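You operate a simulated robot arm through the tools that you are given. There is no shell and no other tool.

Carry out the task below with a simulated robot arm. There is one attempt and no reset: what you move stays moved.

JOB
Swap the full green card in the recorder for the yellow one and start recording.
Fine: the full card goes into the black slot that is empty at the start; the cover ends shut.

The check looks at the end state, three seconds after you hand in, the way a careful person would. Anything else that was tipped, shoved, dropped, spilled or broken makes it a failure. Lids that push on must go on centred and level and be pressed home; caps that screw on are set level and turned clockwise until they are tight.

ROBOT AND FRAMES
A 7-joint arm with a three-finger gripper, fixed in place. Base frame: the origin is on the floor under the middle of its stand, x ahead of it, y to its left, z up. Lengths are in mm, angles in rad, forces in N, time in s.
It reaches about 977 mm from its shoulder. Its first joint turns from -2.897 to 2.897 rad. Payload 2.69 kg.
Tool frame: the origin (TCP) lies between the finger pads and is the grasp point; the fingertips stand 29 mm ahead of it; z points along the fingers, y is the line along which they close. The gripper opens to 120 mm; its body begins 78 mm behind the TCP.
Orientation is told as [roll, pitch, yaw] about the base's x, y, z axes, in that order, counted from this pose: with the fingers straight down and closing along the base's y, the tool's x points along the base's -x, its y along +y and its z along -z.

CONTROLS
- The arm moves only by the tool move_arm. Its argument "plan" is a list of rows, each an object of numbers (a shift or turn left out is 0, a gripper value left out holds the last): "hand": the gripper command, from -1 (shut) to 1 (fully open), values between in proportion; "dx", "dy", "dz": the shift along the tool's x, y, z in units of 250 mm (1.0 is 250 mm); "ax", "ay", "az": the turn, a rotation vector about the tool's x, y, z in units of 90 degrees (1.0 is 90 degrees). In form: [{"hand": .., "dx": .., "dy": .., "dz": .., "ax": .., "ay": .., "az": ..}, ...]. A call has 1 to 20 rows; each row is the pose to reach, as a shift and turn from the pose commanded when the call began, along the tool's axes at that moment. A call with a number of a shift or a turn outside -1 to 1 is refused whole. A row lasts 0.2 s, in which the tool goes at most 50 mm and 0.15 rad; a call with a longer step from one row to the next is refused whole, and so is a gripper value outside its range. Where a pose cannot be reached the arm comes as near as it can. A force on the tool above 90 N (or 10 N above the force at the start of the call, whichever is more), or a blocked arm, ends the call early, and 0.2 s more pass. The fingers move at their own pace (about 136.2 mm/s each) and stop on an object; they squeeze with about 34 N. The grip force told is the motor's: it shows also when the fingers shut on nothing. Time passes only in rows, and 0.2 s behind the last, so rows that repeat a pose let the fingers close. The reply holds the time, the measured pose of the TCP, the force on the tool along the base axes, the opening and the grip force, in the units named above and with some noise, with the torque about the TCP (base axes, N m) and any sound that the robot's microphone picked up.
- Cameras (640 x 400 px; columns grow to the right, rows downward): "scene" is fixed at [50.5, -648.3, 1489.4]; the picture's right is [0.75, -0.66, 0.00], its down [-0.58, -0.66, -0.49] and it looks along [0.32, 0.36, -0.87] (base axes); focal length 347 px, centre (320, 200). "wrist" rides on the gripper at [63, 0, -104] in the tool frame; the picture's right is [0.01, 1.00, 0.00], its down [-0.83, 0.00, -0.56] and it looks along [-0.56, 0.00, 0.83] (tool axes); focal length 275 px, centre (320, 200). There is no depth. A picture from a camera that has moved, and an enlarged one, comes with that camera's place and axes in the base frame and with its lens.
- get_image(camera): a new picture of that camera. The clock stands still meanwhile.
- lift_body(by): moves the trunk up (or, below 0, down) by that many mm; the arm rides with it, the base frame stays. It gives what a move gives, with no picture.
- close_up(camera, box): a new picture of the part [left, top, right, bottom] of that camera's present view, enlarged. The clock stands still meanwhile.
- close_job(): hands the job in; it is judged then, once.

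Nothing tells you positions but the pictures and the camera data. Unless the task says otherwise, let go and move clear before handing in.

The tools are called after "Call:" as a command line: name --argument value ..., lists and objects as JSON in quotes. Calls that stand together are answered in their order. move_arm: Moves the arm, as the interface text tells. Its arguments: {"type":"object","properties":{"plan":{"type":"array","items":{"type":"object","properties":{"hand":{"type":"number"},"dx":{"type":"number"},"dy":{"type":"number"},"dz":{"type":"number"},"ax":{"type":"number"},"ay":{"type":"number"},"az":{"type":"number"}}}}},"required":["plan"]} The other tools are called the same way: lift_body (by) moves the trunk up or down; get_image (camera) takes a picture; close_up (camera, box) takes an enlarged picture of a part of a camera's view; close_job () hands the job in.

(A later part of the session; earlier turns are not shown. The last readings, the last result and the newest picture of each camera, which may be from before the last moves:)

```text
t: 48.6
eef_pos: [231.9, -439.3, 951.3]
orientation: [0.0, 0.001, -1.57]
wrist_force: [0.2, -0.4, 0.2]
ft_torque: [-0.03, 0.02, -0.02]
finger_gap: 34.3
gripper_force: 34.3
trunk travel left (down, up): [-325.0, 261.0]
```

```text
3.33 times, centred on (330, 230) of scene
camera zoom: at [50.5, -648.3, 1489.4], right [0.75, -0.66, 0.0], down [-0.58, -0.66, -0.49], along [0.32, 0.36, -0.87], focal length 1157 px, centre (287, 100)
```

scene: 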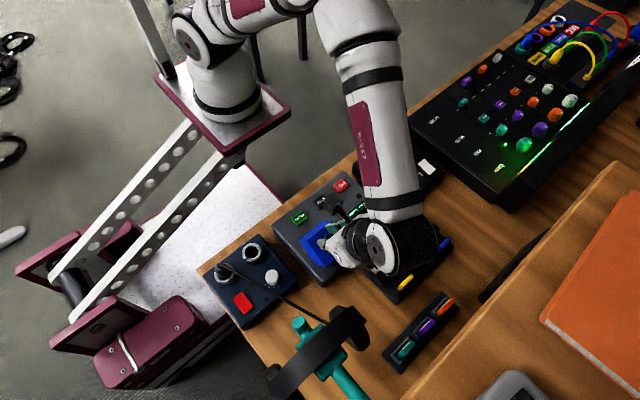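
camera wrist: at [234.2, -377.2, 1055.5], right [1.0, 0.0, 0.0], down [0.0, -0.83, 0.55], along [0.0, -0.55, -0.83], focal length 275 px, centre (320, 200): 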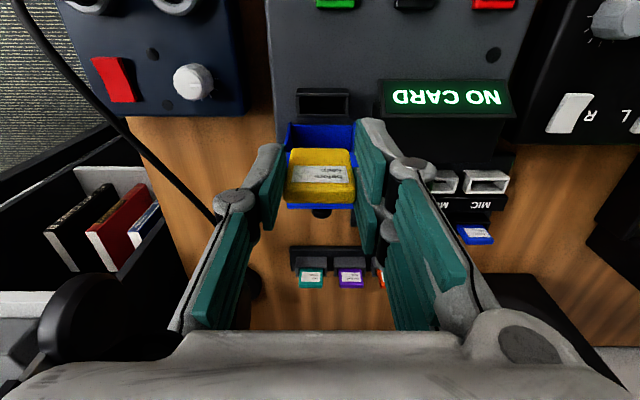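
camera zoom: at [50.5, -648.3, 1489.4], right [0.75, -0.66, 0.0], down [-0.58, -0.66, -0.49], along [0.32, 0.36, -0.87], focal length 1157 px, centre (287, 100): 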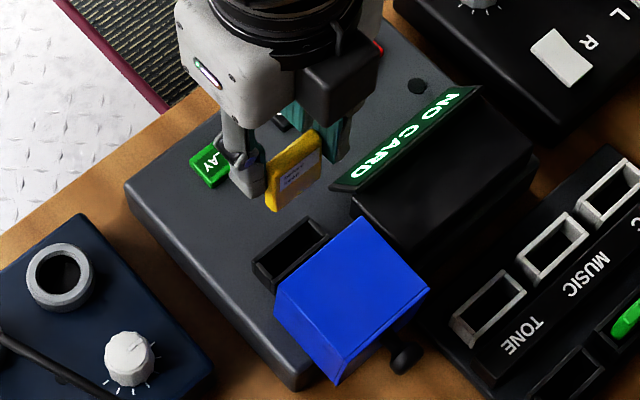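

Call:
move_arm --plan '[{"dx": 0.009, "dy": 0.0095, "dz": 0.06}, {"dx": 0.009, "dy": 0.0095, "dz": 0.14}, {"dx": 0.009, "dy": 0.0095, "dz": 0.22}, {"dx": 0.009, "dy": 0.0095, "dz": 0.29}, {"dx": 0.009, "dy": 0.0095, "dz": 0.34}, {"dx": 0.009, "dy": 0.0095, "dz": 0.37}, {"dx": 0.009, "dy": 0.0095, "dz": 0.37}]'

Call:
get_image --camera "wrist"

Call:
close_up --camera "wrist" --box '[220, 70, 420, 230]'

Call:
close_up --camera "scene" --box '[290, 190, 370, 270]'

```text
t: 50.2
eef_pos: [235.8, -434.6, 858.6]
orientation: [-0.001, 0.002, -1.573]
wrist_force: [-0.9, -0.9, 0.6]
ft_torque: [-0.01, 0.01, -0.01]
finger_gap: 34.6
gripper_force: 33.9
trunk travel left (down, up): [-325.0, 261.0]
```

```text
taken
camera wrist: at [236.7, -372.9, 963.1], right [1.0, 0.0, 0.0], down [0.0, -0.83, 0.55], along [0.0, -0.55, -0.83], focal length 275 px, centre (320, 200)
```

wrist: 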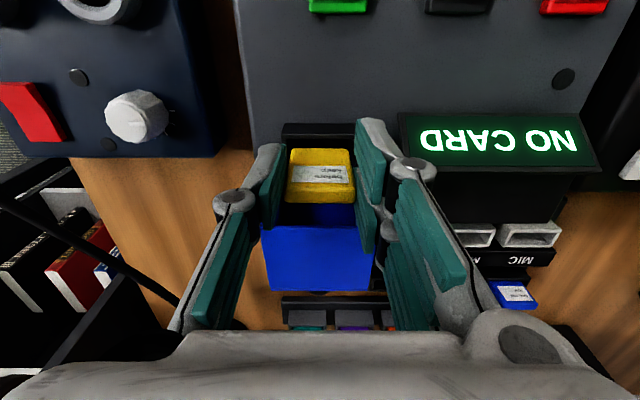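

```text
2.50 times, centred on (320, 150) of wrist
camera zoom: at [236.7, -372.9, 963.1], right [1.0, 0.0, 0.0], down [0.0, -0.83, 0.55], along [0.0, -0.55, -0.83], focal length 688 px, centre (320, 325)
```

zoom: 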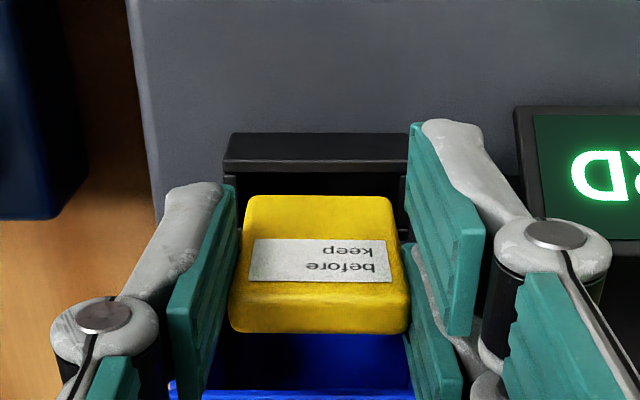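

```text
5.00 times, centred on (330, 230) of scene
camera zoom: at [50.5, -648.3, 1489.4], right [0.75, -0.66, 0.0], down [-0.58, -0.66, -0.49], along [0.32, 0.36, -0.87], focal length 1736 px, centre (270, 50)
```

zoom: 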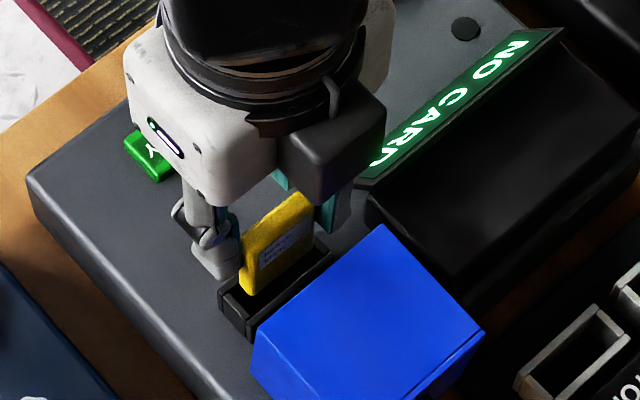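

The card is about 2 mm too far forward, so I'll shift it back by that much and lower it into the slot.

Call:
move_arm --plan '[{"dx": -0.008}, {"dx": -0.008, "dz": 0.02}, {"dx": -0.008, "dz": 0.04}, {"dx": -0.008, "dz": 0.06}, {"dx": -0.008, "dz": 0.08}, {"dx": -0.008, "dz": 0.092}, {"dx": -0.008, "dz": 0.092}]'

Call:
close_up --camera "wrist" --box '[220, 70, 420, 230]'

Call:
close_up --camera "scene" --box '[290, 190, 370, 270]'

```text
t: 51.8
eef_pos: [235.1, -437.4, 836.4]
orientation: [0.0, 0.001, -1.572]
wrist_force: [0.5, 0.3, -0.3]
ft_torque: [0.0, -0.01, 0.03]
finger_gap: 34.4
gripper_force: 34.4
trunk travel left (down, up): [-325.0, 261.0]
```

```text
2.50 times, centred on (320, 150) of wrist
camera zoom: at [236.6, -375.7, 940.2], right [1.0, 0.0, 0.0], down [0.0, -0.83, 0.55], along [0.0, -0.55, -0.83], focal length 688 px, centre (320, 325)
```

zoom: 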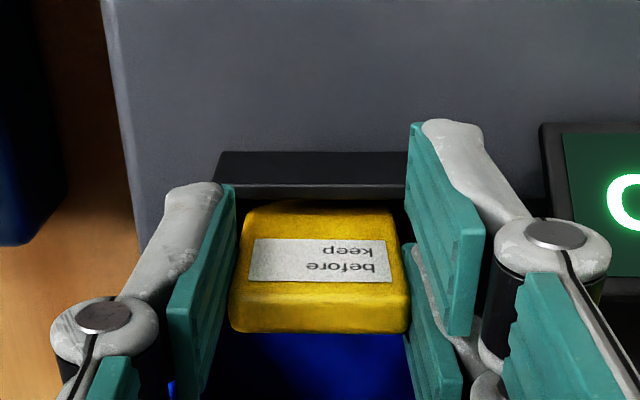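

```text
5.00 times, centred on (330, 230) of scene
camera zoom: at [50.5, -648.3, 1489.4], right [0.75, -0.66, 0.0], down [-0.58, -0.66, -0.49], along [0.32, 0.36, -0.87], focal length 1736 px, centre (270, 50)
```

zoom: 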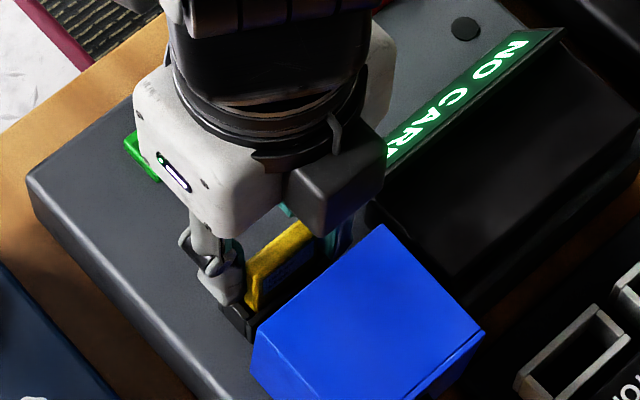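

Call:
move_arm --plan '[{"dz": 0.006}, {"dz": 0.012}, {"dz": 0.012}]'

Call:
close_up --camera "wrist" --box '[220, 70, 420, 230]'

```text
t: 52.6
eef_pos: [236.2, -438.1, 833.7]
orientation: [0.0, 0.001, -1.574]
wrist_force: [-0.4, -0.3, 0.0]
ft_torque: [0.04, -0.02, -0.01]
finger_gap: 34.6
gripper_force: 33.6
trunk travel left (down, up): [-325.0, 261.0]
```

```text
2.50 times, centred on (320, 150) of wrist
camera zoom: at [237.3, -375.5, 937.1], right [1.0, 0.0, 0.0], down [0.0, -0.83, 0.55], along [0.0, -0.55, -0.83], focal length 688 px, centre (320, 325)
```

zoom: 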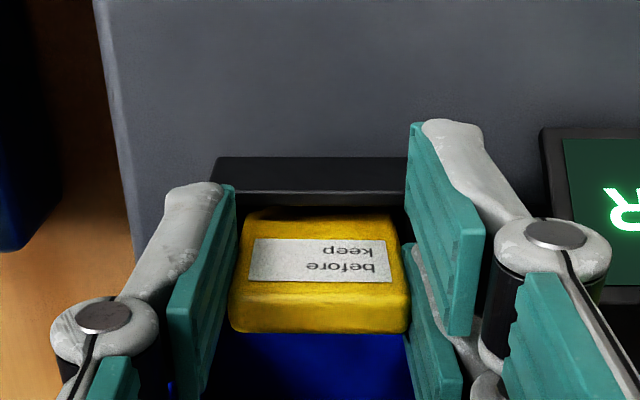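

Call:
move_arm --plan '[{"dz": 0.004}, {"dz": 0.008}, {"dz": 0.008}]'

Call:
get_image --camera "wrist"

```text
t: 53.4
eef_pos: [236.0, -437.2, 831.4]
orientation: [-0.002, 0.001, -1.574]
wrist_force: [0.6, 0.6, -0.5]
ft_torque: [0.02, -0.01, 0.01]
finger_gap: 34.4
gripper_force: 34.7
trunk travel left (down, up): [-325.0, 261.0]
```

```text
taken
camera wrist: at [237.6, -375.5, 935.2], right [1.0, 0.0, 0.0], down [0.0, -0.83, 0.55], along [0.0, -0.55, -0.83], focal length 275 px, centre (320, 200)
```

wrist: 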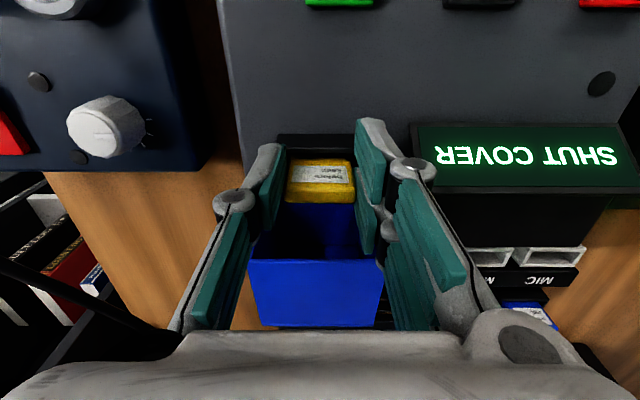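

The display reads "SHUT COVER", so the yellow card is recognised. I'll seat it 1 mm more and release.

Call:
move_arm --plan '[{"dz": 0.005}, {"dz": 0.006}, {"dz": 0.006, "hand": -0.35}, {"dz": 0.006, "hand": -0.2}, {"dz": 0.006, "hand": -0.2}]'

Call:
close_up --camera "wrist" --box '[220, 70, 420, 230]'

```text
t: 54.6
eef_pos: [236.3, -438.7, 830.5]
orientation: [0.002, 0.003, -1.569]
wrist_force: [-0.7, 0.1, 0.1]
ft_torque: [-0.03, 0.0, -0.01]
finger_gap: 48.1
gripper_force: 0.1
trunk travel left (down, up): [-325.0, 261.0]
```

```text
2.50 times, centred on (320, 150) of wrist
camera zoom: at [237.1, -375.3, 933.3], right [1.0, 0.0, 0.0], down [0.0, -0.83, 0.55], along [0.0, -0.55, -0.83], focal length 688 px, centre (320, 325)
```

zoom: 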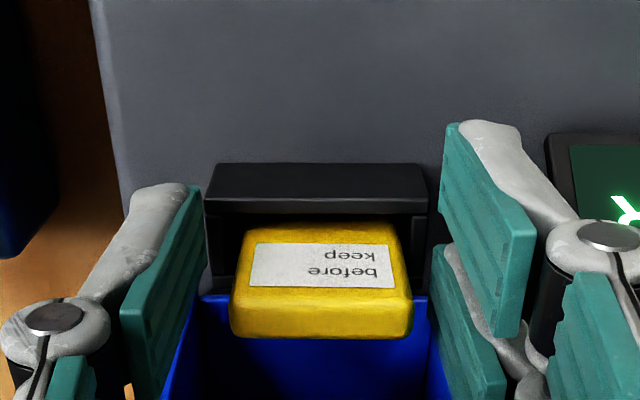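

The yellow card is seated. I'll rise clear and check the card and cover before closing the cover.

Call:
move_arm --plan '[{"dz": -0.06}, {"dz": -0.16}, {"dz": -0.28}, {"dz": -0.4}, {"dz": -0.52}, {"dz": -0.52}]'

Call:
get_image --camera "wrist"

Call:
close_up --camera "scene" --box '[270, 180, 470, 310]'

```text
t: 56.0
eef_pos: [234.9, -439.1, 960.3]
orientation: [0.001, 0.001, -1.57]
wrist_force: [-1.2, -0.7, -0.4]
ft_torque: [0.01, 0.02, -0.02]
finger_gap: 47.9
gripper_force: 0.0
trunk travel left (down, up): [-325.0, 261.0]
```

```text
taken
camera wrist: at [236.6, -376.7, 1063.9], right [1.0, 0.0, 0.0], down [0.0, -0.83, 0.55], along [0.0, -0.55, -0.83], focal length 275 px, centre (320, 200)
```

wrist: 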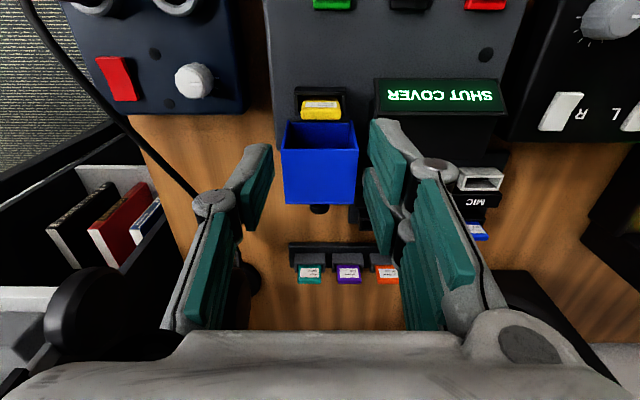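

```text
3.08 times, centred on (370, 245) of scene
camera zoom: at [50.5, -648.3, 1489.4], right [0.75, -0.66, 0.0], down [-0.58, -0.66, -0.49], along [0.32, 0.36, -0.87], focal length 1068 px, centre (166, 62)
```

zoom: 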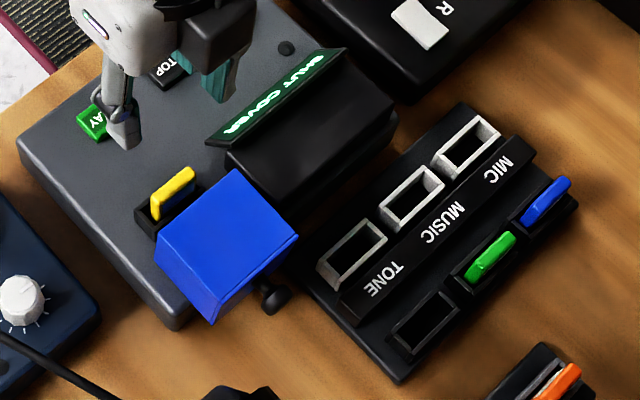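

Both cards are in place. Now I'll close the fingers and move behind the open cover on the -y side of its knob, so I can push it back toward shut.

Call:
move_arm --plan '[{"hand": -1, "dx": -0.1, "dy": -0.006}, {"dx": -0.22, "dy": -0.012}, {"dx": -0.34, "dy": -0.018}, {"dx": -0.46, "dy": -0.024}, {"dx": -0.56, "dy": -0.024}, {"dx": -0.62, "dy": -0.024}, {"dx": -0.62, "dy": -0.024, "dz": 0.1}, {"dx": -0.62, "dy": -0.024, "dz": 0.2}, {"dx": -0.62, "dy": -0.024, "dz": 0.2}]'

Call:
get_image --camera "wrist"

Call:
close_up --camera "scene" --box '[270, 180, 470, 310]'

```text
t: 58.0
eef_pos: [229.7, -592.0, 907.8]
orientation: [0.001, 0.0, -1.571]
wrist_force: [0.1, 0.5, -1.1]
ft_torque: [0.0, -0.02, 0.01]
finger_gap: 0.0
gripper_force: 28.6
trunk travel left (down, up): [-325.0, 261.0]
```

```text
taken
camera wrist: at [231.0, -530.2, 1012.7], right [1.0, 0.0, 0.0], down [0.0, -0.83, 0.55], along [0.0, -0.55, -0.83], focal length 275 px, centre (320, 200)
```

wrist: 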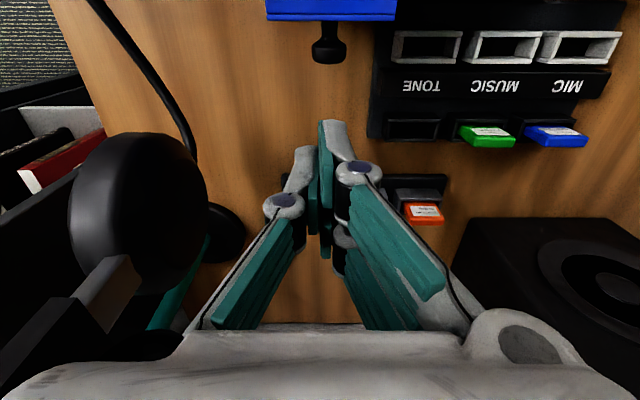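

```text
3.08 times, centred on (370, 245) of scene
camera zoom: at [50.5, -648.3, 1489.4], right [0.75, -0.66, 0.0], down [-0.58, -0.66, -0.49], along [0.32, 0.36, -0.87], focal length 1068 px, centre (166, 62)
```

zoom: 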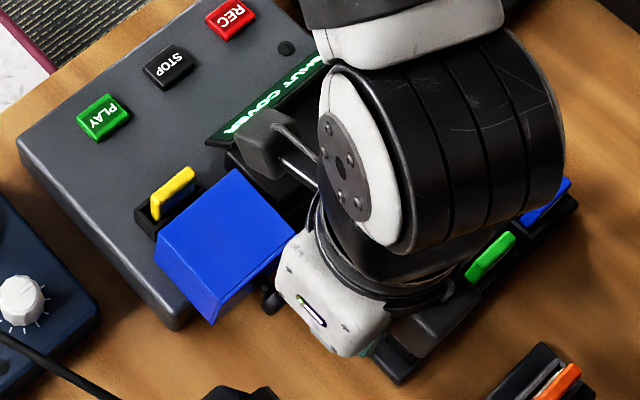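

The headset cup is about 10–15 mm from where the hand will be, so I'll shift to x≈237 and a little toward +y, away from it, before descending behind the knob.

Call:
move_arm --plan '[{"dx": 0.026, "dy": 0.028}, {"dx": 0.026, "dy": 0.028, "dz": 0.06}, {"dx": 0.026, "dy": 0.028, "dz": 0.13}, {"dx": 0.026, "dy": 0.028, "dz": 0.2}, {"dx": 0.026, "dy": 0.028, "dz": 0.238}, {"dx": 0.026, "dy": 0.028, "dz": 0.238}]'

Call:
get_image --camera "wrist"

Call:
close_up --camera "scene" --box '[270, 200, 430, 320]'

```text
t: 59.4
eef_pos: [237.3, -587.1, 850.5]
orientation: [0.0, 0.003, -1.571]
wrist_force: [-0.1, -0.5, -0.1]
ft_torque: [0.0, 0.0, -0.03]
finger_gap: 0.0
gripper_force: 28.0
trunk travel left (down, up): [-325.0, 261.0]
```

```text
taken
camera wrist: at [239.4, -524.8, 953.9], right [1.0, 0.0, 0.0], down [0.0, -0.83, 0.55], along [0.0, -0.55, -0.83], focal length 275 px, centre (320, 200)
```

wrist: 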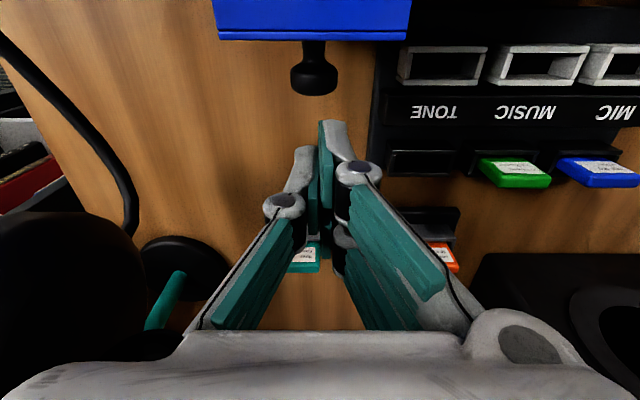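

```text
3.33 times, centred on (350, 260) of scene
camera zoom: at [50.5, -648.3, 1489.4], right [0.75, -0.66, 0.0], down [-0.58, -0.66, -0.49], along [0.32, 0.36, -0.87], focal length 1157 px, centre (220, 0)
```

zoom: 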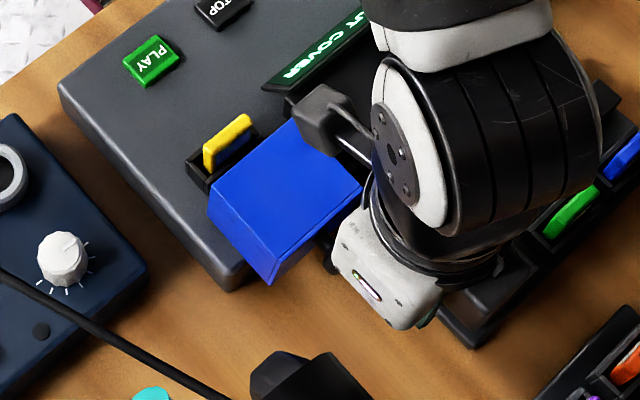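

Call:
move_arm --plan '[{"dx": 0.038, "dz": 0.006}, {"dx": 0.068, "dz": -0.033}, {"dx": 0.099, "dz": -0.062}, {"dx": 0.138, "dz": -0.092}, {"dx": 0.175, "dz": -0.114}, {"dx": 0.175, "dz": -0.114}]'

Call:
get_image --camera "wrist"

Call:
close_up --camera "scene" --box '[270, 200, 430, 320]'

```text
t: 60.8
eef_pos: [238.2, -542.8, 879.1]
orientation: [0.0, 0.002, -1.571]
wrist_force: [-0.2, -0.1, 0.8]
ft_torque: [-0.01, 0.0, 0.0]
finger_gap: 0.0
gripper_force: 28.2
trunk travel left (down, up): [-325.0, 261.0]
```

```text
taken
camera wrist: at [238.8, -480.7, 983.0], right [1.0, 0.0, 0.0], down [0.0, -0.83, 0.55], along [0.0, -0.55, -0.83], focal length 275 px, centre (320, 200)
```

wrist: 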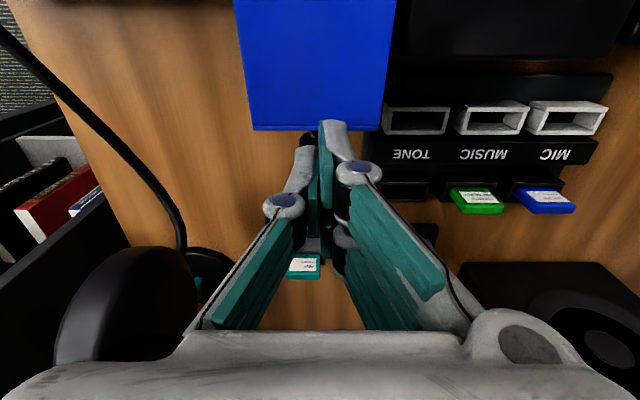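

```text
3.33 times, centred on (350, 260) of scene
camera zoom: at [50.5, -648.3, 1489.4], right [0.75, -0.66, 0.0], down [-0.58, -0.66, -0.49], along [0.32, 0.36, -0.87], focal length 1157 px, centre (220, 0)
```

zoom: 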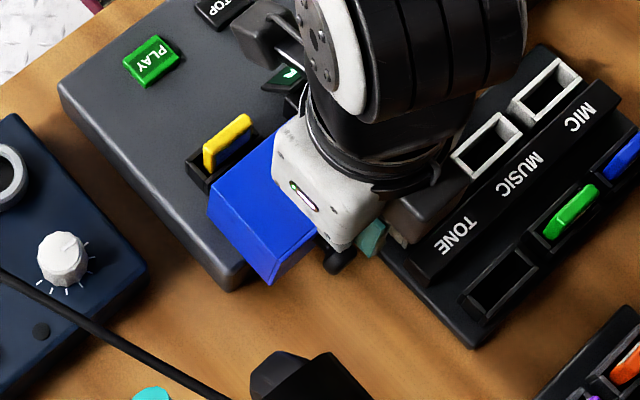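

The fingers passed over the knob because it sits lower than I assumed (the cover is open about 95°). The force was zero and the cover didn't move. I'll back up, go behind again and come down about 20 mm lower.

Call:
move_arm --plan '[{"dz": -0.08}, {"dx": -0.1, "dz": -0.08}, {"dx": -0.205, "dz": -0.08}, {"dx": -0.205, "dz": 0.02}, {"dx": -0.205, "dz": 0.12}, {"dx": -0.205, "dz": 0.188}, {"dx": -0.205, "dz": 0.188}]'

Call:
get_image --camera "wrist"

Call:
close_up --camera "scene" --box '[270, 200, 430, 320]'

```text
t: 62.4
eef_pos: [238.6, -593.9, 831.9]
orientation: [0.001, 0.003, -1.572]
wrist_force: [-0.6, -0.5, 0.3]
ft_torque: [0.0, 0.01, 0.0]
finger_gap: 0.2
gripper_force: 29.2
trunk travel left (down, up): [-325.0, 261.0]
```

```text
taken
camera wrist: at [238.7, -532.5, 935.4], right [1.0, 0.0, 0.0], down [0.0, -0.83, 0.55], along [0.0, -0.55, -0.83], focal length 275 px, centre (320, 200)
```

wrist: 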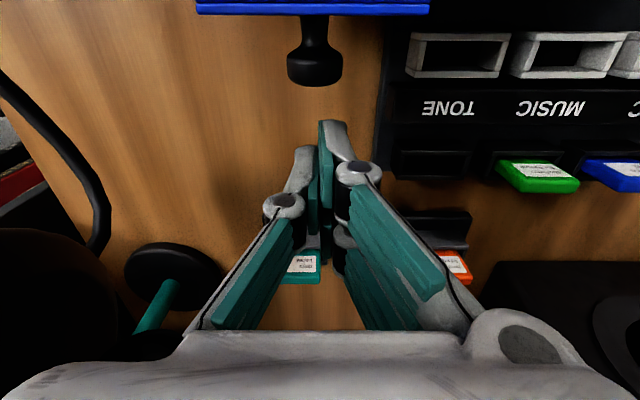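

```text
3.33 times, centred on (350, 260) of scene
camera zoom: at [50.5, -648.3, 1489.4], right [0.75, -0.66, 0.0], down [-0.58, -0.66, -0.49], along [0.32, 0.36, -0.87], focal length 1157 px, centre (220, 0)
```

zoom: 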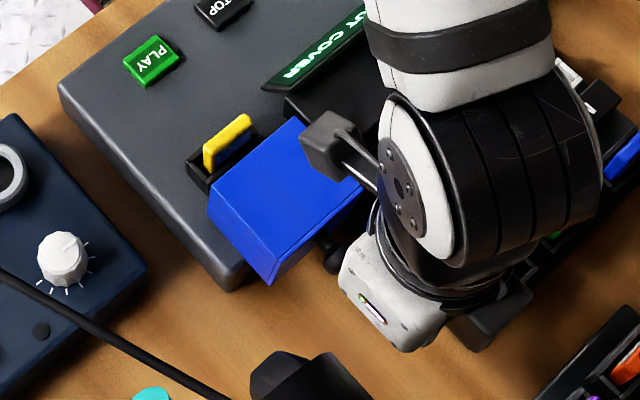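

Triangulating again puts the knob centre near [236, -552, 815]. I'll go a bit lower and push toward +y first, rising later.

Call:
move_arm --plan '[{"dz": 0.024}, {"dx": 0.036, "dz": 0.024}, {"dx": 0.05, "dz": 0.024}, {"dx": 0.067, "dz": 0.012}, {"dx": 0.084, "dz": 0.0}, {"dx": 0.105, "dz": -0.026}, {"dx": 0.126, "dz": -0.052}, {"dx": 0.126, "dz": -0.052}]'

Call:
get_image --camera "wrist"

Call:
close_up --camera "scene" --box '[270, 200, 430, 320]'

```text
t: 64.2
eef_pos: [236.8, -560.8, 843.9]
orientation: [0.0, 0.001, -1.572]
wrist_force: [-0.2, -0.1, 0.2]
ft_torque: [0.05, -0.02, 0.0]
finger_gap: 0.1
gripper_force: 28.2
trunk travel left (down, up): [-325.0, 261.0]
```

```text
taken
camera wrist: at [237.9, -499.8, 948.0], right [1.0, 0.0, 0.0], down [0.0, -0.83, 0.55], along [0.0, -0.55, -0.83], focal length 275 px, centre (320, 200)
```

wrist: 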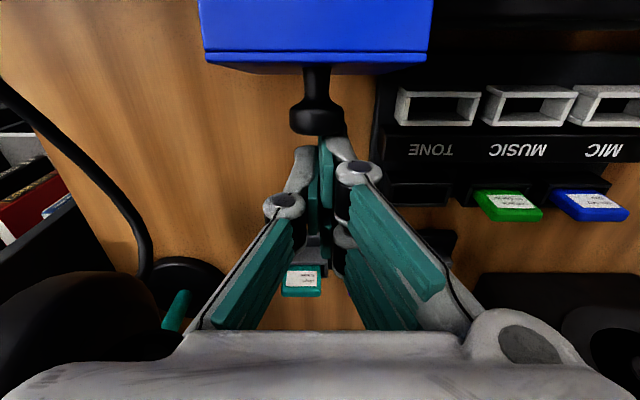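

```text
3.33 times, centred on (350, 260) of scene
camera zoom: at [50.5, -648.3, 1489.4], right [0.75, -0.66, 0.0], down [-0.58, -0.66, -0.49], along [0.32, 0.36, -0.87], focal length 1157 px, centre (220, 0)
```

zoom: 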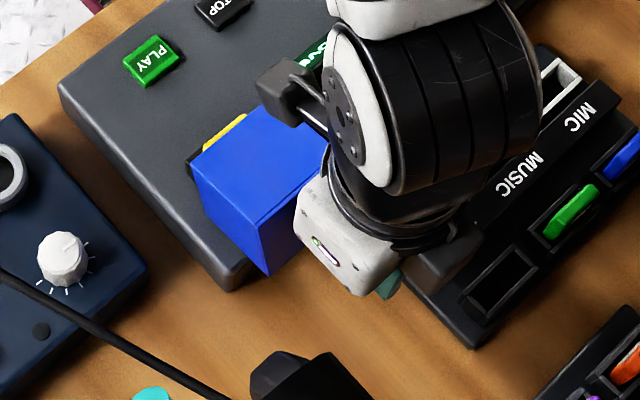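

The cover is now rotating closed with the push. I'll continue along the arc.

Call:
move_arm --plan '[{"dx": 0.022, "dz": -0.024}, {"dx": 0.043, "dz": -0.048}, {"dx": 0.07, "dz": -0.068}, {"dx": 0.097, "dz": -0.088}, {"dx": 0.127, "dz": -0.102}, {"dx": 0.156, "dz": -0.116}, {"dx": 0.156, "dz": -0.116}]'

Call:
get_image --camera "wrist"

Call:
close_up --camera "scene" --box '[270, 180, 430, 300]'

```text
t: 65.8
eef_pos: [237.5, -522.9, 874.5]
orientation: [0.002, 0.002, -1.571]
wrist_force: [0.2, -1.0, -0.1]
ft_torque: [0.01, 0.01, -0.01]
finger_gap: 0.0
gripper_force: 28.0
trunk travel left (down, up): [-325.0, 261.0]
```

```text
taken
camera wrist: at [238.3, -460.4, 977.6], right [1.0, 0.0, 0.0], down [0.0, -0.83, 0.55], along [0.0, -0.55, -0.83], focal length 275 px, centre (320, 200)
```

wrist: 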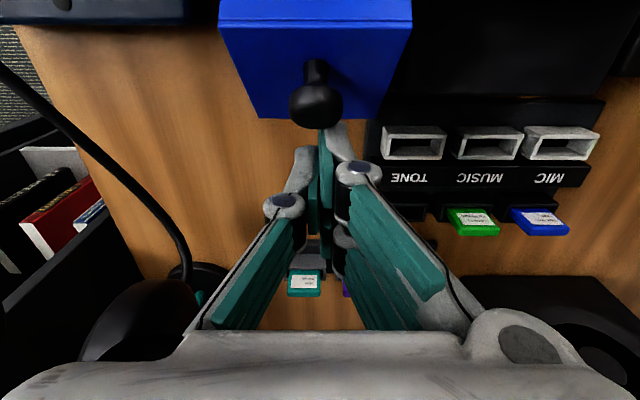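

```text
3.33 times, centred on (350, 240) of scene
camera zoom: at [50.5, -648.3, 1489.4], right [0.75, -0.66, 0.0], down [-0.58, -0.66, -0.49], along [0.32, 0.36, -0.87], focal length 1157 px, centre (220, 67)
```

zoom: 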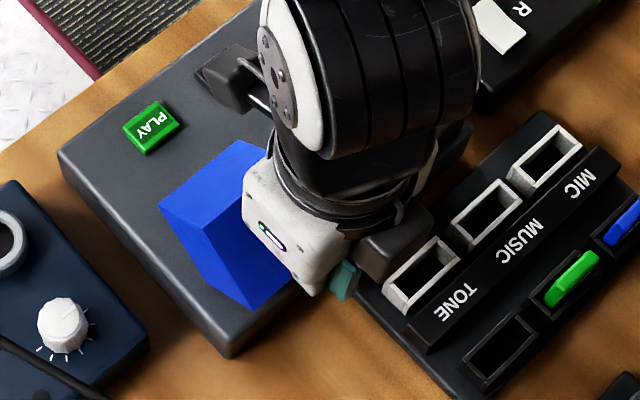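

Call:
move_arm --plan '[{"dx": 0.033, "dz": -0.006}, {"dx": 0.065, "dz": -0.012}, {"dx": 0.095, "dz": -0.018}, {"dx": 0.126, "dz": -0.022}, {"dx": 0.156, "dz": -0.022}, {"dx": 0.185, "dz": -0.022}, {"dx": 0.185, "dz": -0.022}]'

Call:
get_image --camera "wrist"

Call:
close_up --camera "scene" --box '[270, 180, 430, 300]'

```text
t: 67.4
eef_pos: [236.3, -476.9, 879.2]
orientation: [0.0, 0.002, -1.568]
wrist_force: [-0.1, 0.7, -0.2]
ft_torque: [-0.01, -0.03, 0.0]
finger_gap: 0.2
gripper_force: 28.6
trunk travel left (down, up): [-325.0, 261.0]
```

```text
taken
camera wrist: at [237.9, -415.0, 982.5], right [1.0, 0.0, 0.0], down [0.0, -0.83, 0.55], along [0.0, -0.55, -0.83], focal length 275 px, centre (320, 200)
```

wrist: 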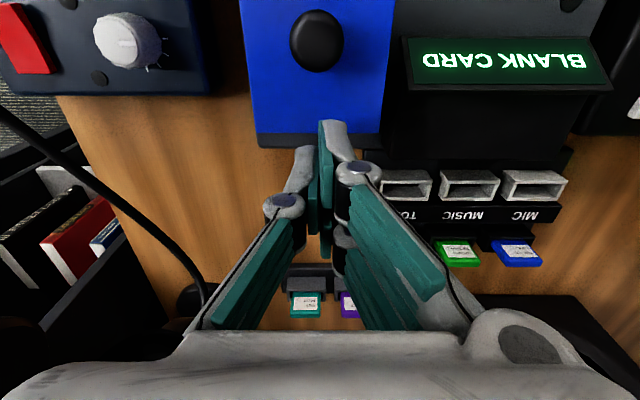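

```text
3.33 times, centred on (350, 240) of scene
camera zoom: at [50.5, -648.3, 1489.4], right [0.75, -0.66, 0.0], down [-0.58, -0.66, -0.49], along [0.32, 0.36, -0.87], focal length 1157 px, centre (220, 67)
```

zoom: 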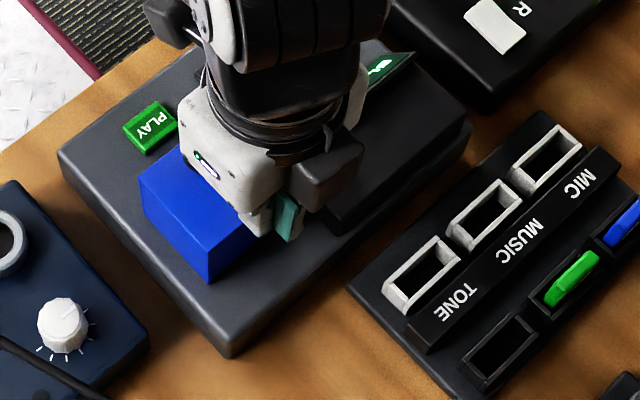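

The cover is shut and the display reads "BLANK CARD". I'll rise, move toward the REC button and confirm the cover state on the way.

Call:
move_arm --plan '[{"dz": -0.1}, {"dz": -0.2}, {"dz": -0.3}, {"dx": 0.1, "dy": 0.1, "dz": -0.3}, {"dx": 0.2, "dy": 0.2, "dz": -0.3}, {"dx": 0.3, "dy": 0.32, "dz": -0.3}, {"dx": 0.39, "dy": 0.44, "dz": -0.3}, {"dx": 0.44, "dy": 0.54, "dz": -0.3}, {"dx": 0.44, "dy": 0.54, "dz": -0.3}]'

Call:
get_image --camera "wrist"

Call:
close_up --camera "scene" --box '[260, 160, 420, 280]'

```text
t: 69.4
eef_pos: [373.4, -365.9, 955.0]
orientation: [0.0, 0.0, -1.571]
wrist_force: [-0.4, -0.8, 0.1]
ft_torque: [0.03, 0.0, 0.01]
finger_gap: 0.0
gripper_force: 28.3
trunk travel left (down, up): [-325.0, 261.0]
```

```text
taken
camera wrist: at [373.8, -305.2, 1057.4], right [1.0, 0.0, 0.0], down [0.0, -0.83, 0.55], along [0.0, -0.55, -0.83], focal length 275 px, centre (320, 200)
```

wrist: 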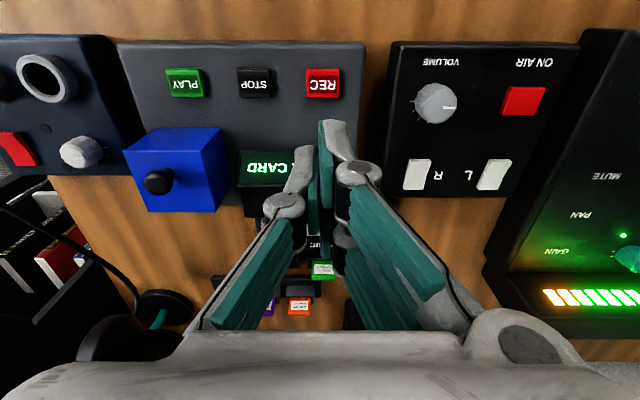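

```text
3.33 times, centred on (340, 220) of scene
camera zoom: at [50.5, -648.3, 1489.4], right [0.75, -0.66, 0.0], down [-0.58, -0.66, -0.49], along [0.32, 0.36, -0.87], focal length 1157 px, centre (253, 133)
```

zoom: 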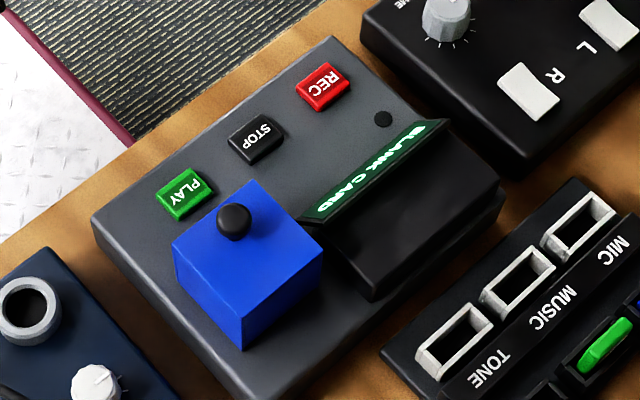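

The cover is fully shut. I'll lower above REC to measure its position more accurately.

Call:
move_arm --plan '[{"dx": 0.03, "dy": 0.005, "dz": 0.1}, {"dx": 0.036, "dy": 0.005, "dz": 0.2}, {"dx": 0.036, "dy": 0.005, "dz": 0.32}, {"dx": 0.036, "dy": 0.005, "dz": 0.4}, {"dx": 0.036, "dy": 0.005, "dz": 0.4}]'

Call:
get_image --camera "wrist"

Call:
close_up --camera "scene" --box '[280, 140, 400, 240]'

```text
t: 70.6
eef_pos: [371.8, -360.0, 854.8]
orientation: [0.001, 0.001, -1.574]
wrist_force: [1.0, -0.1, 0.6]
ft_torque: [0.0, 0.0, 0.02]
finger_gap: 0.0
gripper_force: 28.8
trunk travel left (down, up): [-325.0, 261.0]
```

```text
taken
camera wrist: at [372.4, -297.3, 958.2], right [1.0, 0.0, 0.0], down [0.0, -0.83, 0.55], along [0.0, -0.55, -0.83], focal length 275 px, centre (320, 200)
```

wrist: 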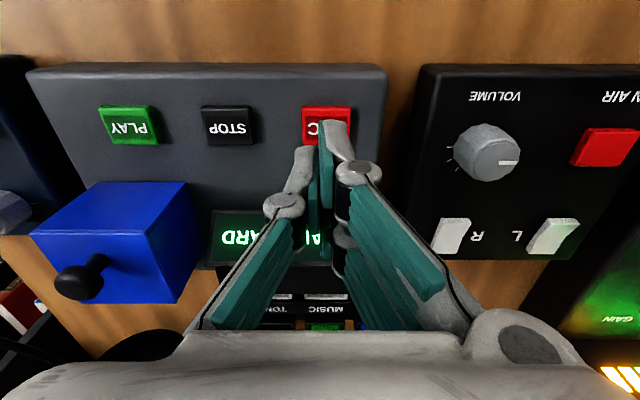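

```text
4.00 times, centred on (340, 190) of scene
camera zoom: at [50.5, -648.3, 1489.4], right [0.75, -0.66, 0.0], down [-0.58, -0.66, -0.49], along [0.32, 0.36, -0.87], focal length 1388 px, centre (240, 240)
```

zoom: 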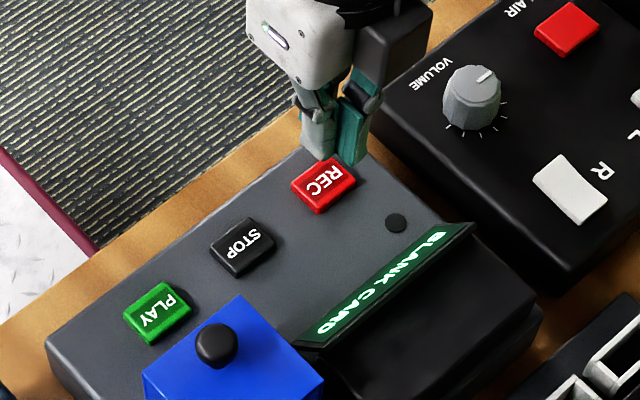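

Call:
move_arm --plan '[{"dx": 0.01, "dy": 0.016, "dz": 0.06}, {"dx": 0.01, "dy": 0.016, "dz": 0.11}, {"dx": 0.01, "dy": 0.016, "dz": 0.14}, {"dx": 0.01, "dy": 0.016, "dz": 0.152}, {"dx": 0.01, "dy": 0.016, "dz": 0.152}]'

Call:
get_image --camera "wrist"

Call:
close_up --camera "scene" --box '[290, 150, 390, 230]'

```text
t: 71.8
eef_pos: [376.2, -355.5, 818.1]
orientation: [0.001, 0.001, -1.572]
wrist_force: [-0.8, 0.2, 0.5]
ft_torque: [-0.01, 0.0, -0.01]
finger_gap: 0.0
gripper_force: 28.5
trunk travel left (down, up): [-325.0, 261.0]
```

```text
taken
camera wrist: at [377.3, -294.1, 921.3], right [1.0, 0.0, 0.0], down [0.0, -0.83, 0.55], along [0.0, -0.55, -0.83], focal length 275 px, centre (320, 200)
```

wrist: 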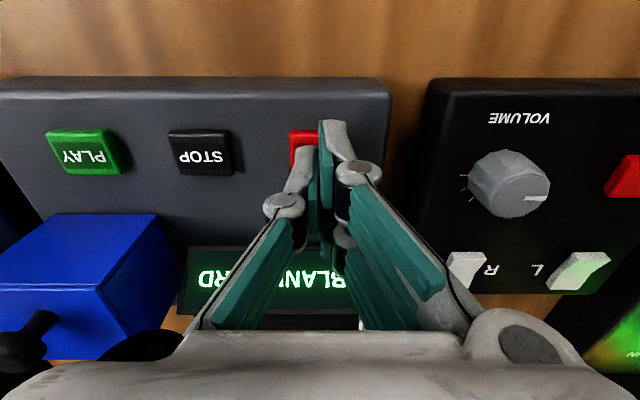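

```text
5.00 times, centred on (340, 190) of scene
camera zoom: at [50.5, -648.3, 1489.4], right [0.75, -0.66, 0.0], down [-0.58, -0.66, -0.49], along [0.32, 0.36, -0.87], focal length 1736 px, centre (220, 250)
```

zoom: 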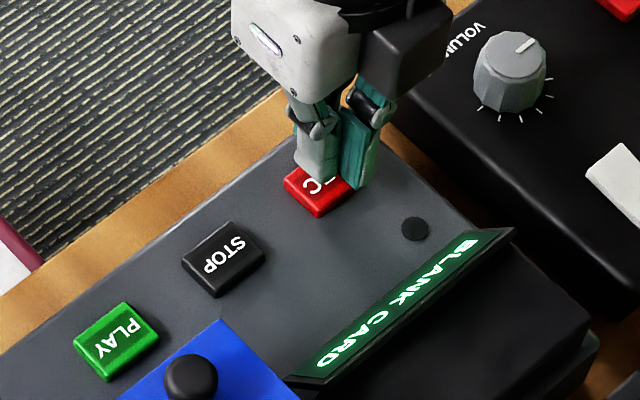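

The closed fingertips are centred over REC. I'll press down in small steps and watch the force, sound and display.

Call:
move_arm --plan '[{"dz": 0.008}, {"dz": 0.016}, {"dz": 0.016}]'

Call:
close_up --camera "wrist" --box '[160, 100, 420, 320]'

```text
t: 72.6
eef_pos: [375.5, -355.5, 813.4]
orientation: [0.0, 0.002, -1.57]
wrist_force: [0.7, 0.0, 0.6]
ft_torque: [0.02, -0.01, -0.04]
finger_gap: 0.0
gripper_force: 28.7
trunk travel left (down, up): [-325.0, 261.0]
```

```text
1.82 times, centred on (290, 210) of wrist
camera zoom: at [377.5, -293.8, 916.9], right [1.0, 0.0, 0.0], down [0.0, -0.83, 0.55], along [0.0, -0.55, -0.83], focal length 500 px, centre (374, 182)
```

zoom: 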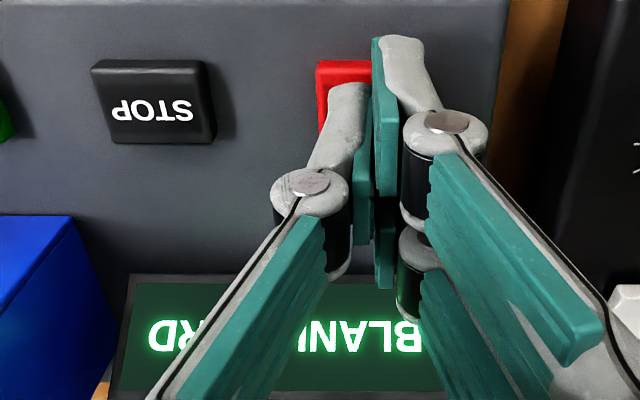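

Call:
move_arm --plan '[{"dz": 0.006}, {"dz": 0.012}, {"dz": 0.012}]'

Call:
close_up --camera "scene" --box '[290, 150, 390, 230]'

```text
t: 73.4
eef_pos: [377.5, -355.9, 810.5]
orientation: [0.0, 0.001, -1.572]
wrist_force: [0.0, 0.2, -0.1]
ft_torque: [-0.02, 0.05, 0.0]
finger_gap: 0.1
gripper_force: 28.7
trunk travel left (down, up): [-325.0, 261.0]
```

```text
5.00 times, centred on (340, 190) of scene
camera zoom: at [50.5, -648.3, 1489.4], right [0.75, -0.66, 0.0], down [-0.58, -0.66, -0.49], along [0.32, 0.36, -0.87], focal length 1736 px, centre (220, 250)
```

zoom: 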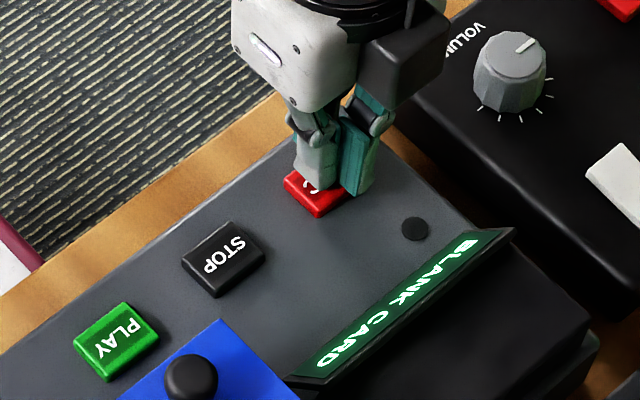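

Call:
move_arm --plan '[{"dz": 0.005}, {"dz": 0.01}, {"dz": 0.01}]'

Call:
close_up --camera "scene" --box '[290, 150, 390, 230]'

```text
t: 74.2
eef_pos: [376.8, -356.4, 807.5]
orientation: [0.0, 0.002, -1.57]
wrist_force: [0.0, -0.2, 1.2]
ft_torque: [0.01, 0.0, 0.02]
finger_gap: 6.0
gripper_force: 28.9
trunk travel left (down, up): [-325.0, 261.0]
```

```text
5.00 times, centred on (340, 190) of scene
camera zoom: at [50.5, -648.3, 1489.4], right [0.75, -0.66, 0.0], down [-0.58, -0.66, -0.49], along [0.32, 0.36, -0.87], focal length 1736 px, centre (220, 250)
```

zoom: 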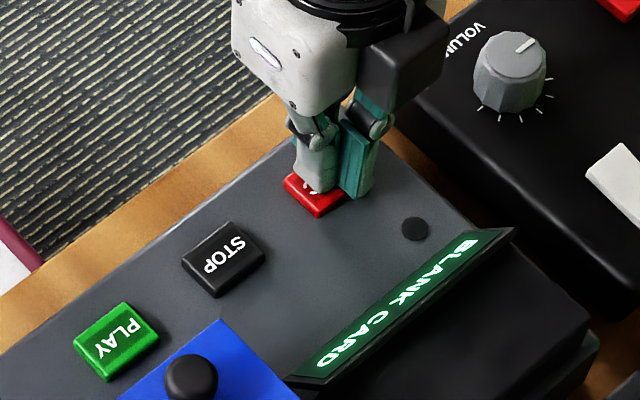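

Call:
close_up --camera "wrist" --box '[220, 80, 420, 240]'

Call:
close_up --camera "scene" --box '[320, 160, 370, 210]'

```text
2.50 times, centred on (320, 160) of wrist
camera zoom: at [378.0, -293.6, 910.6], right [1.0, 0.0, 0.0], down [0.0, -0.83, 0.55], along [0.0, -0.55, -0.83], focal length 688 px, centre (320, 300)
```

zoom: 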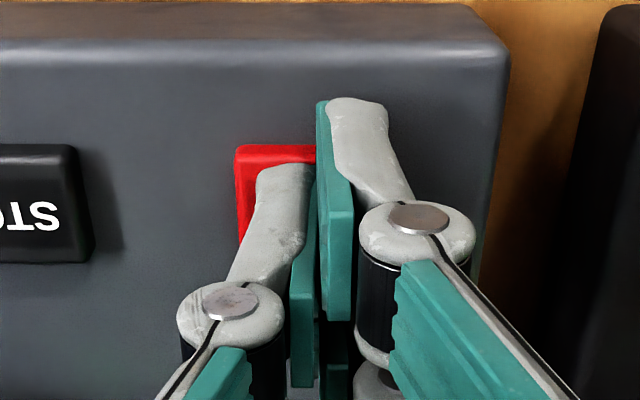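

```text
8.00 times, centred on (345, 185) of scene
camera zoom: at [50.5, -648.3, 1489.4], right [0.75, -0.66, 0.0], down [-0.58, -0.66, -0.49], along [0.32, 0.36, -0.87], focal length 2777 px, centre (120, 320)
```

zoom: 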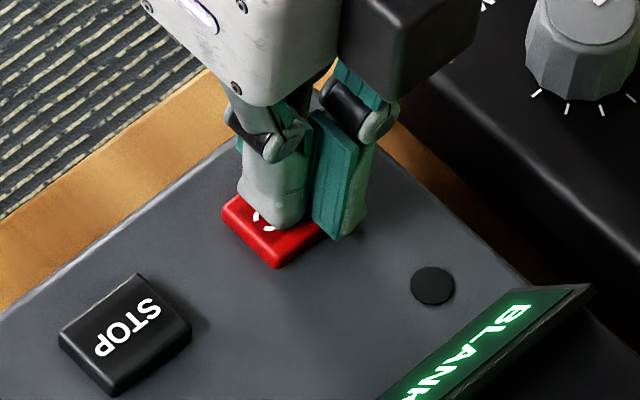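

Call:
move_arm --plan '[{"dz": 0.004}, {"dz": 0.008}, {"dz": 0.008}]'

Call:
close_up --camera "scene" --box '[310, 160, 400, 230]'

Call:
close_up --camera "wrist" --box '[200, 80, 440, 300]'

```text
t: 75.0
eef_pos: [377.3, -354.9, 804.9]
orientation: [0.0, 0.001, -1.571]
wrist_force: [0.5, -0.3, 2.7]
ft_torque: [-0.05, 0.02, 0.01]
finger_gap: 6.1
gripper_force: 29.3
trunk travel left (down, up): [-325.0, 261.0]
heard: click
```

```text
5.71 times, centred on (355, 195) of scene
camera zoom: at [50.5, -648.3, 1489.4], right [0.75, -0.66, 0.0], down [-0.58, -0.66, -0.49], along [0.32, 0.36, -0.87], focal length 1984 px, centre (120, 229)
```

zoom: 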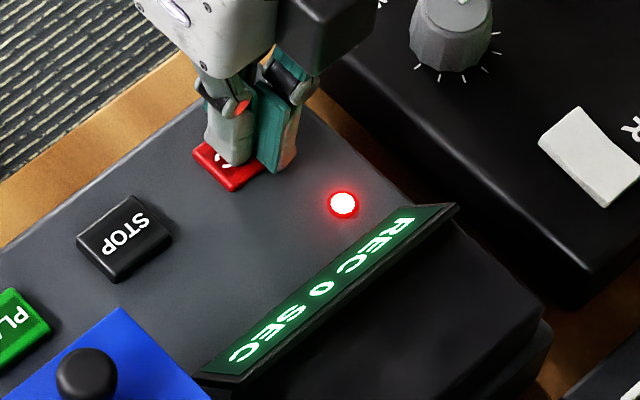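

```text
1.82 times, centred on (320, 190) of wrist
camera zoom: at [378.4, -293.3, 908.2], right [1.0, 0.0, 0.0], down [0.0, -0.83, 0.55], along [0.0, -0.55, -0.83], focal length 500 px, centre (320, 218)
```

zoom: 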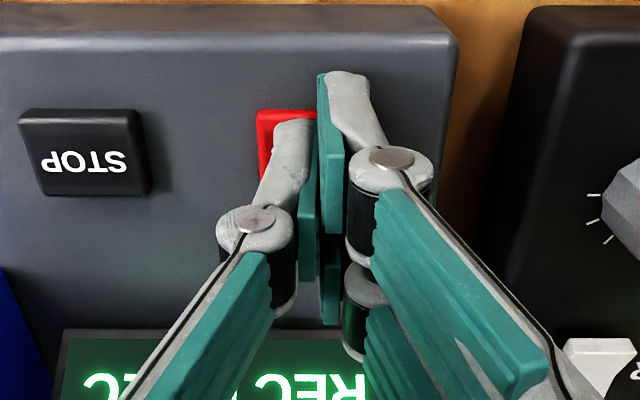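

There was a click, the red lamp is on and the display reads "REC 0 SEC". I'll lift straight off the button and move clear.

Call:
move_arm --plan '[{"dz": -0.04}, {"dz": -0.1}, {"dz": -0.2}, {"dz": -0.35}, {"dz": -0.5}, {"dz": -0.65}, {"dz": -0.65}]'

Call:
get_image --camera "scene"

Call:
close_up --camera "scene" --box '[260, 160, 480, 310]'

Call:
get_image --camera "wrist"

```text
t: 76.6
eef_pos: [377.7, -353.3, 969.0]
orientation: [-0.001, 0.002, -1.57]
wrist_force: [-0.2, -0.3, 0.3]
ft_torque: [-0.02, 0.02, 0.03]
finger_gap: 0.0
gripper_force: 28.5
trunk travel left (down, up): [-325.0, 261.0]
```

```text
taken
```

scene: 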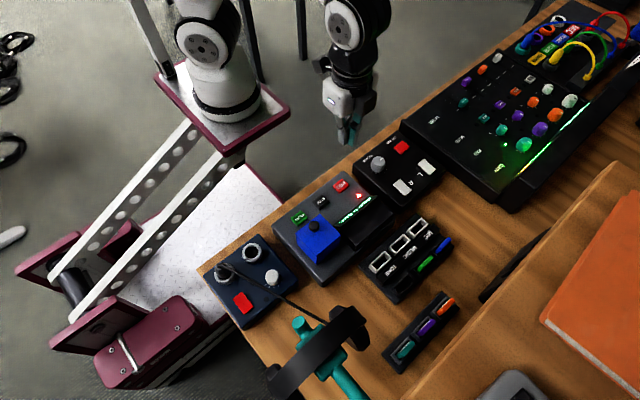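

```text
2.67 times, centred on (370, 235) of scene
camera zoom: at [50.5, -648.3, 1489.4], right [0.75, -0.66, 0.0], down [-0.58, -0.66, -0.49], along [0.32, 0.36, -0.87], focal length 926 px, centre (187, 107)
```

zoom: 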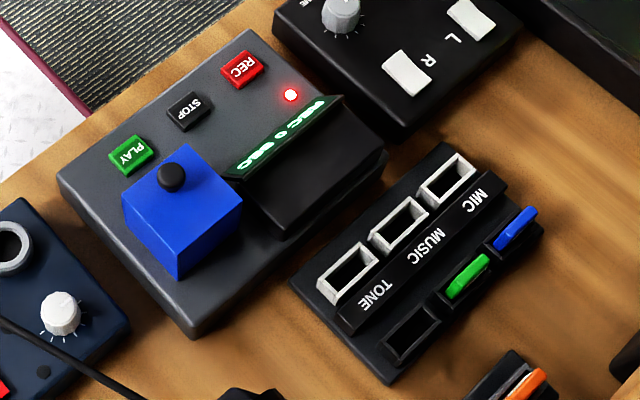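

```text
taken
camera wrist: at [378.7, -292.4, 1073.2], right [1.0, 0.0, 0.0], down [0.0, -0.83, 0.55], along [0.0, -0.55, -0.83], focal length 275 px, centre (320, 200)
```

wrist: 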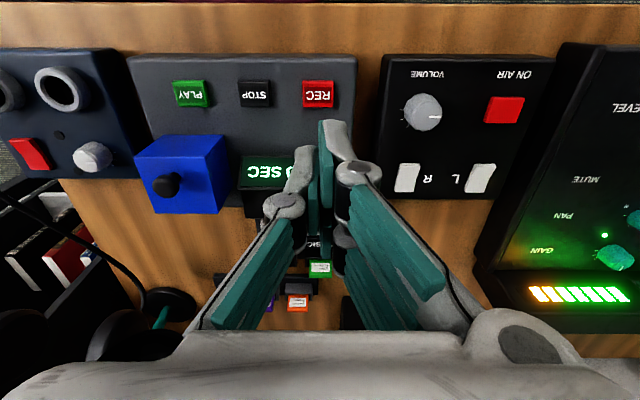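

Recording is on, with the red lamp lit. I'll wait a moment to confirm the counter runs, and check the green card's seating and the cover.

Call:
move_arm --plan '[{"dz": 0.0}, {"dz": 0.0}, {"dz": 0.0}, {"dz": 0.0}, {"dz": 0.0}, {"dz": 0.0}, {"dz": 0.0}, {"dz": 0.0}, {"dz": 0.0}, {"dz": 0.0}]'

Call:
close_up --camera "scene" --box '[310, 170, 400, 240]'

Call:
close_up --camera "scene" --box '[380, 220, 470, 310]'

Call:
close_up --camera "wrist" --box '[100, 60, 260, 240]'

```text
t: 78.8
eef_pos: [377.3, -354.4, 970.6]
orientation: [0.0, 0.001, -1.572]
wrist_force: [0.0, -0.9, -0.1]
ft_torque: [0.03, 0.0, -0.02]
finger_gap: 0.2
gripper_force: 28.5
trunk travel left (down, up): [-325.0, 261.0]
```

```text
5.71 times, centred on (355, 205) of scene
camera zoom: at [50.5, -648.3, 1489.4], right [0.75, -0.66, 0.0], down [-0.58, -0.66, -0.49], along [0.32, 0.36, -0.87], focal length 1984 px, centre (120, 171)
```

zoom: 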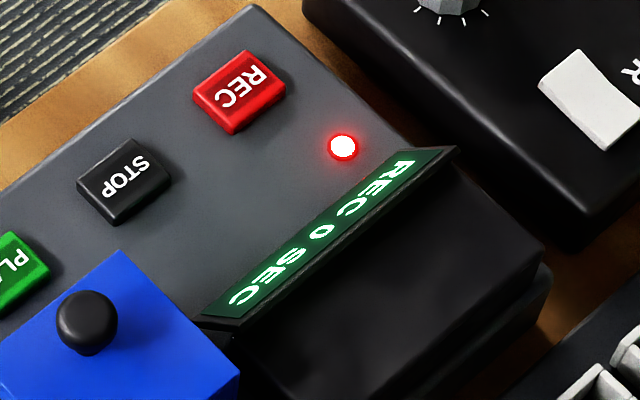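

```text
4.44 times, centred on (425, 265) of scene
camera zoom: at [50.5, -648.3, 1489.4], right [0.75, -0.66, 0.0], down [-0.58, -0.66, -0.49], along [0.32, 0.36, -0.87], focal length 1543 px, centre (-147, -89)
```

zoom: 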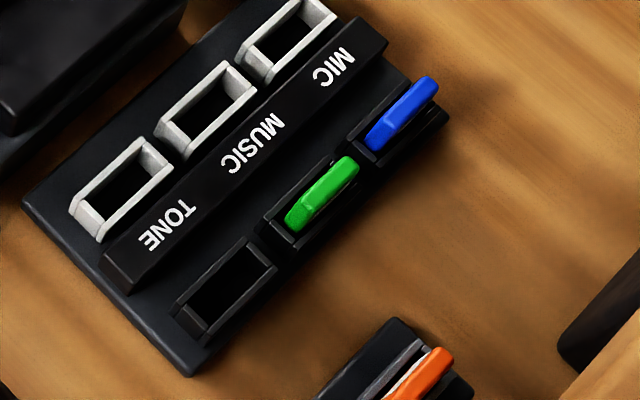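

```text
2.22 times, centred on (180, 150) of wrist
camera zoom: at [378.7, -292.4, 1072.9], right [1.0, 0.0, 0.0], down [0.0, -0.83, 0.55], along [0.0, -0.55, -0.83], focal length 612 px, centre (631, 311)
```

zoom: 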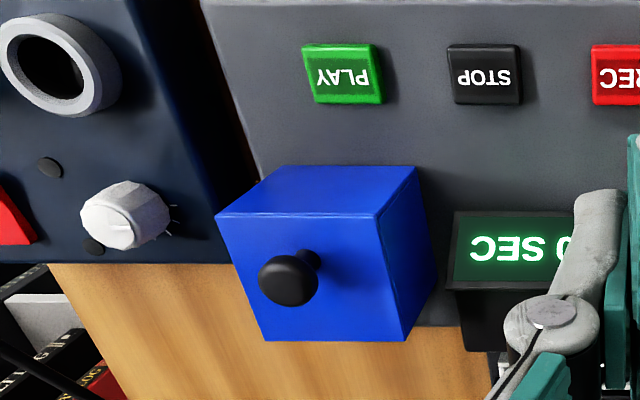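

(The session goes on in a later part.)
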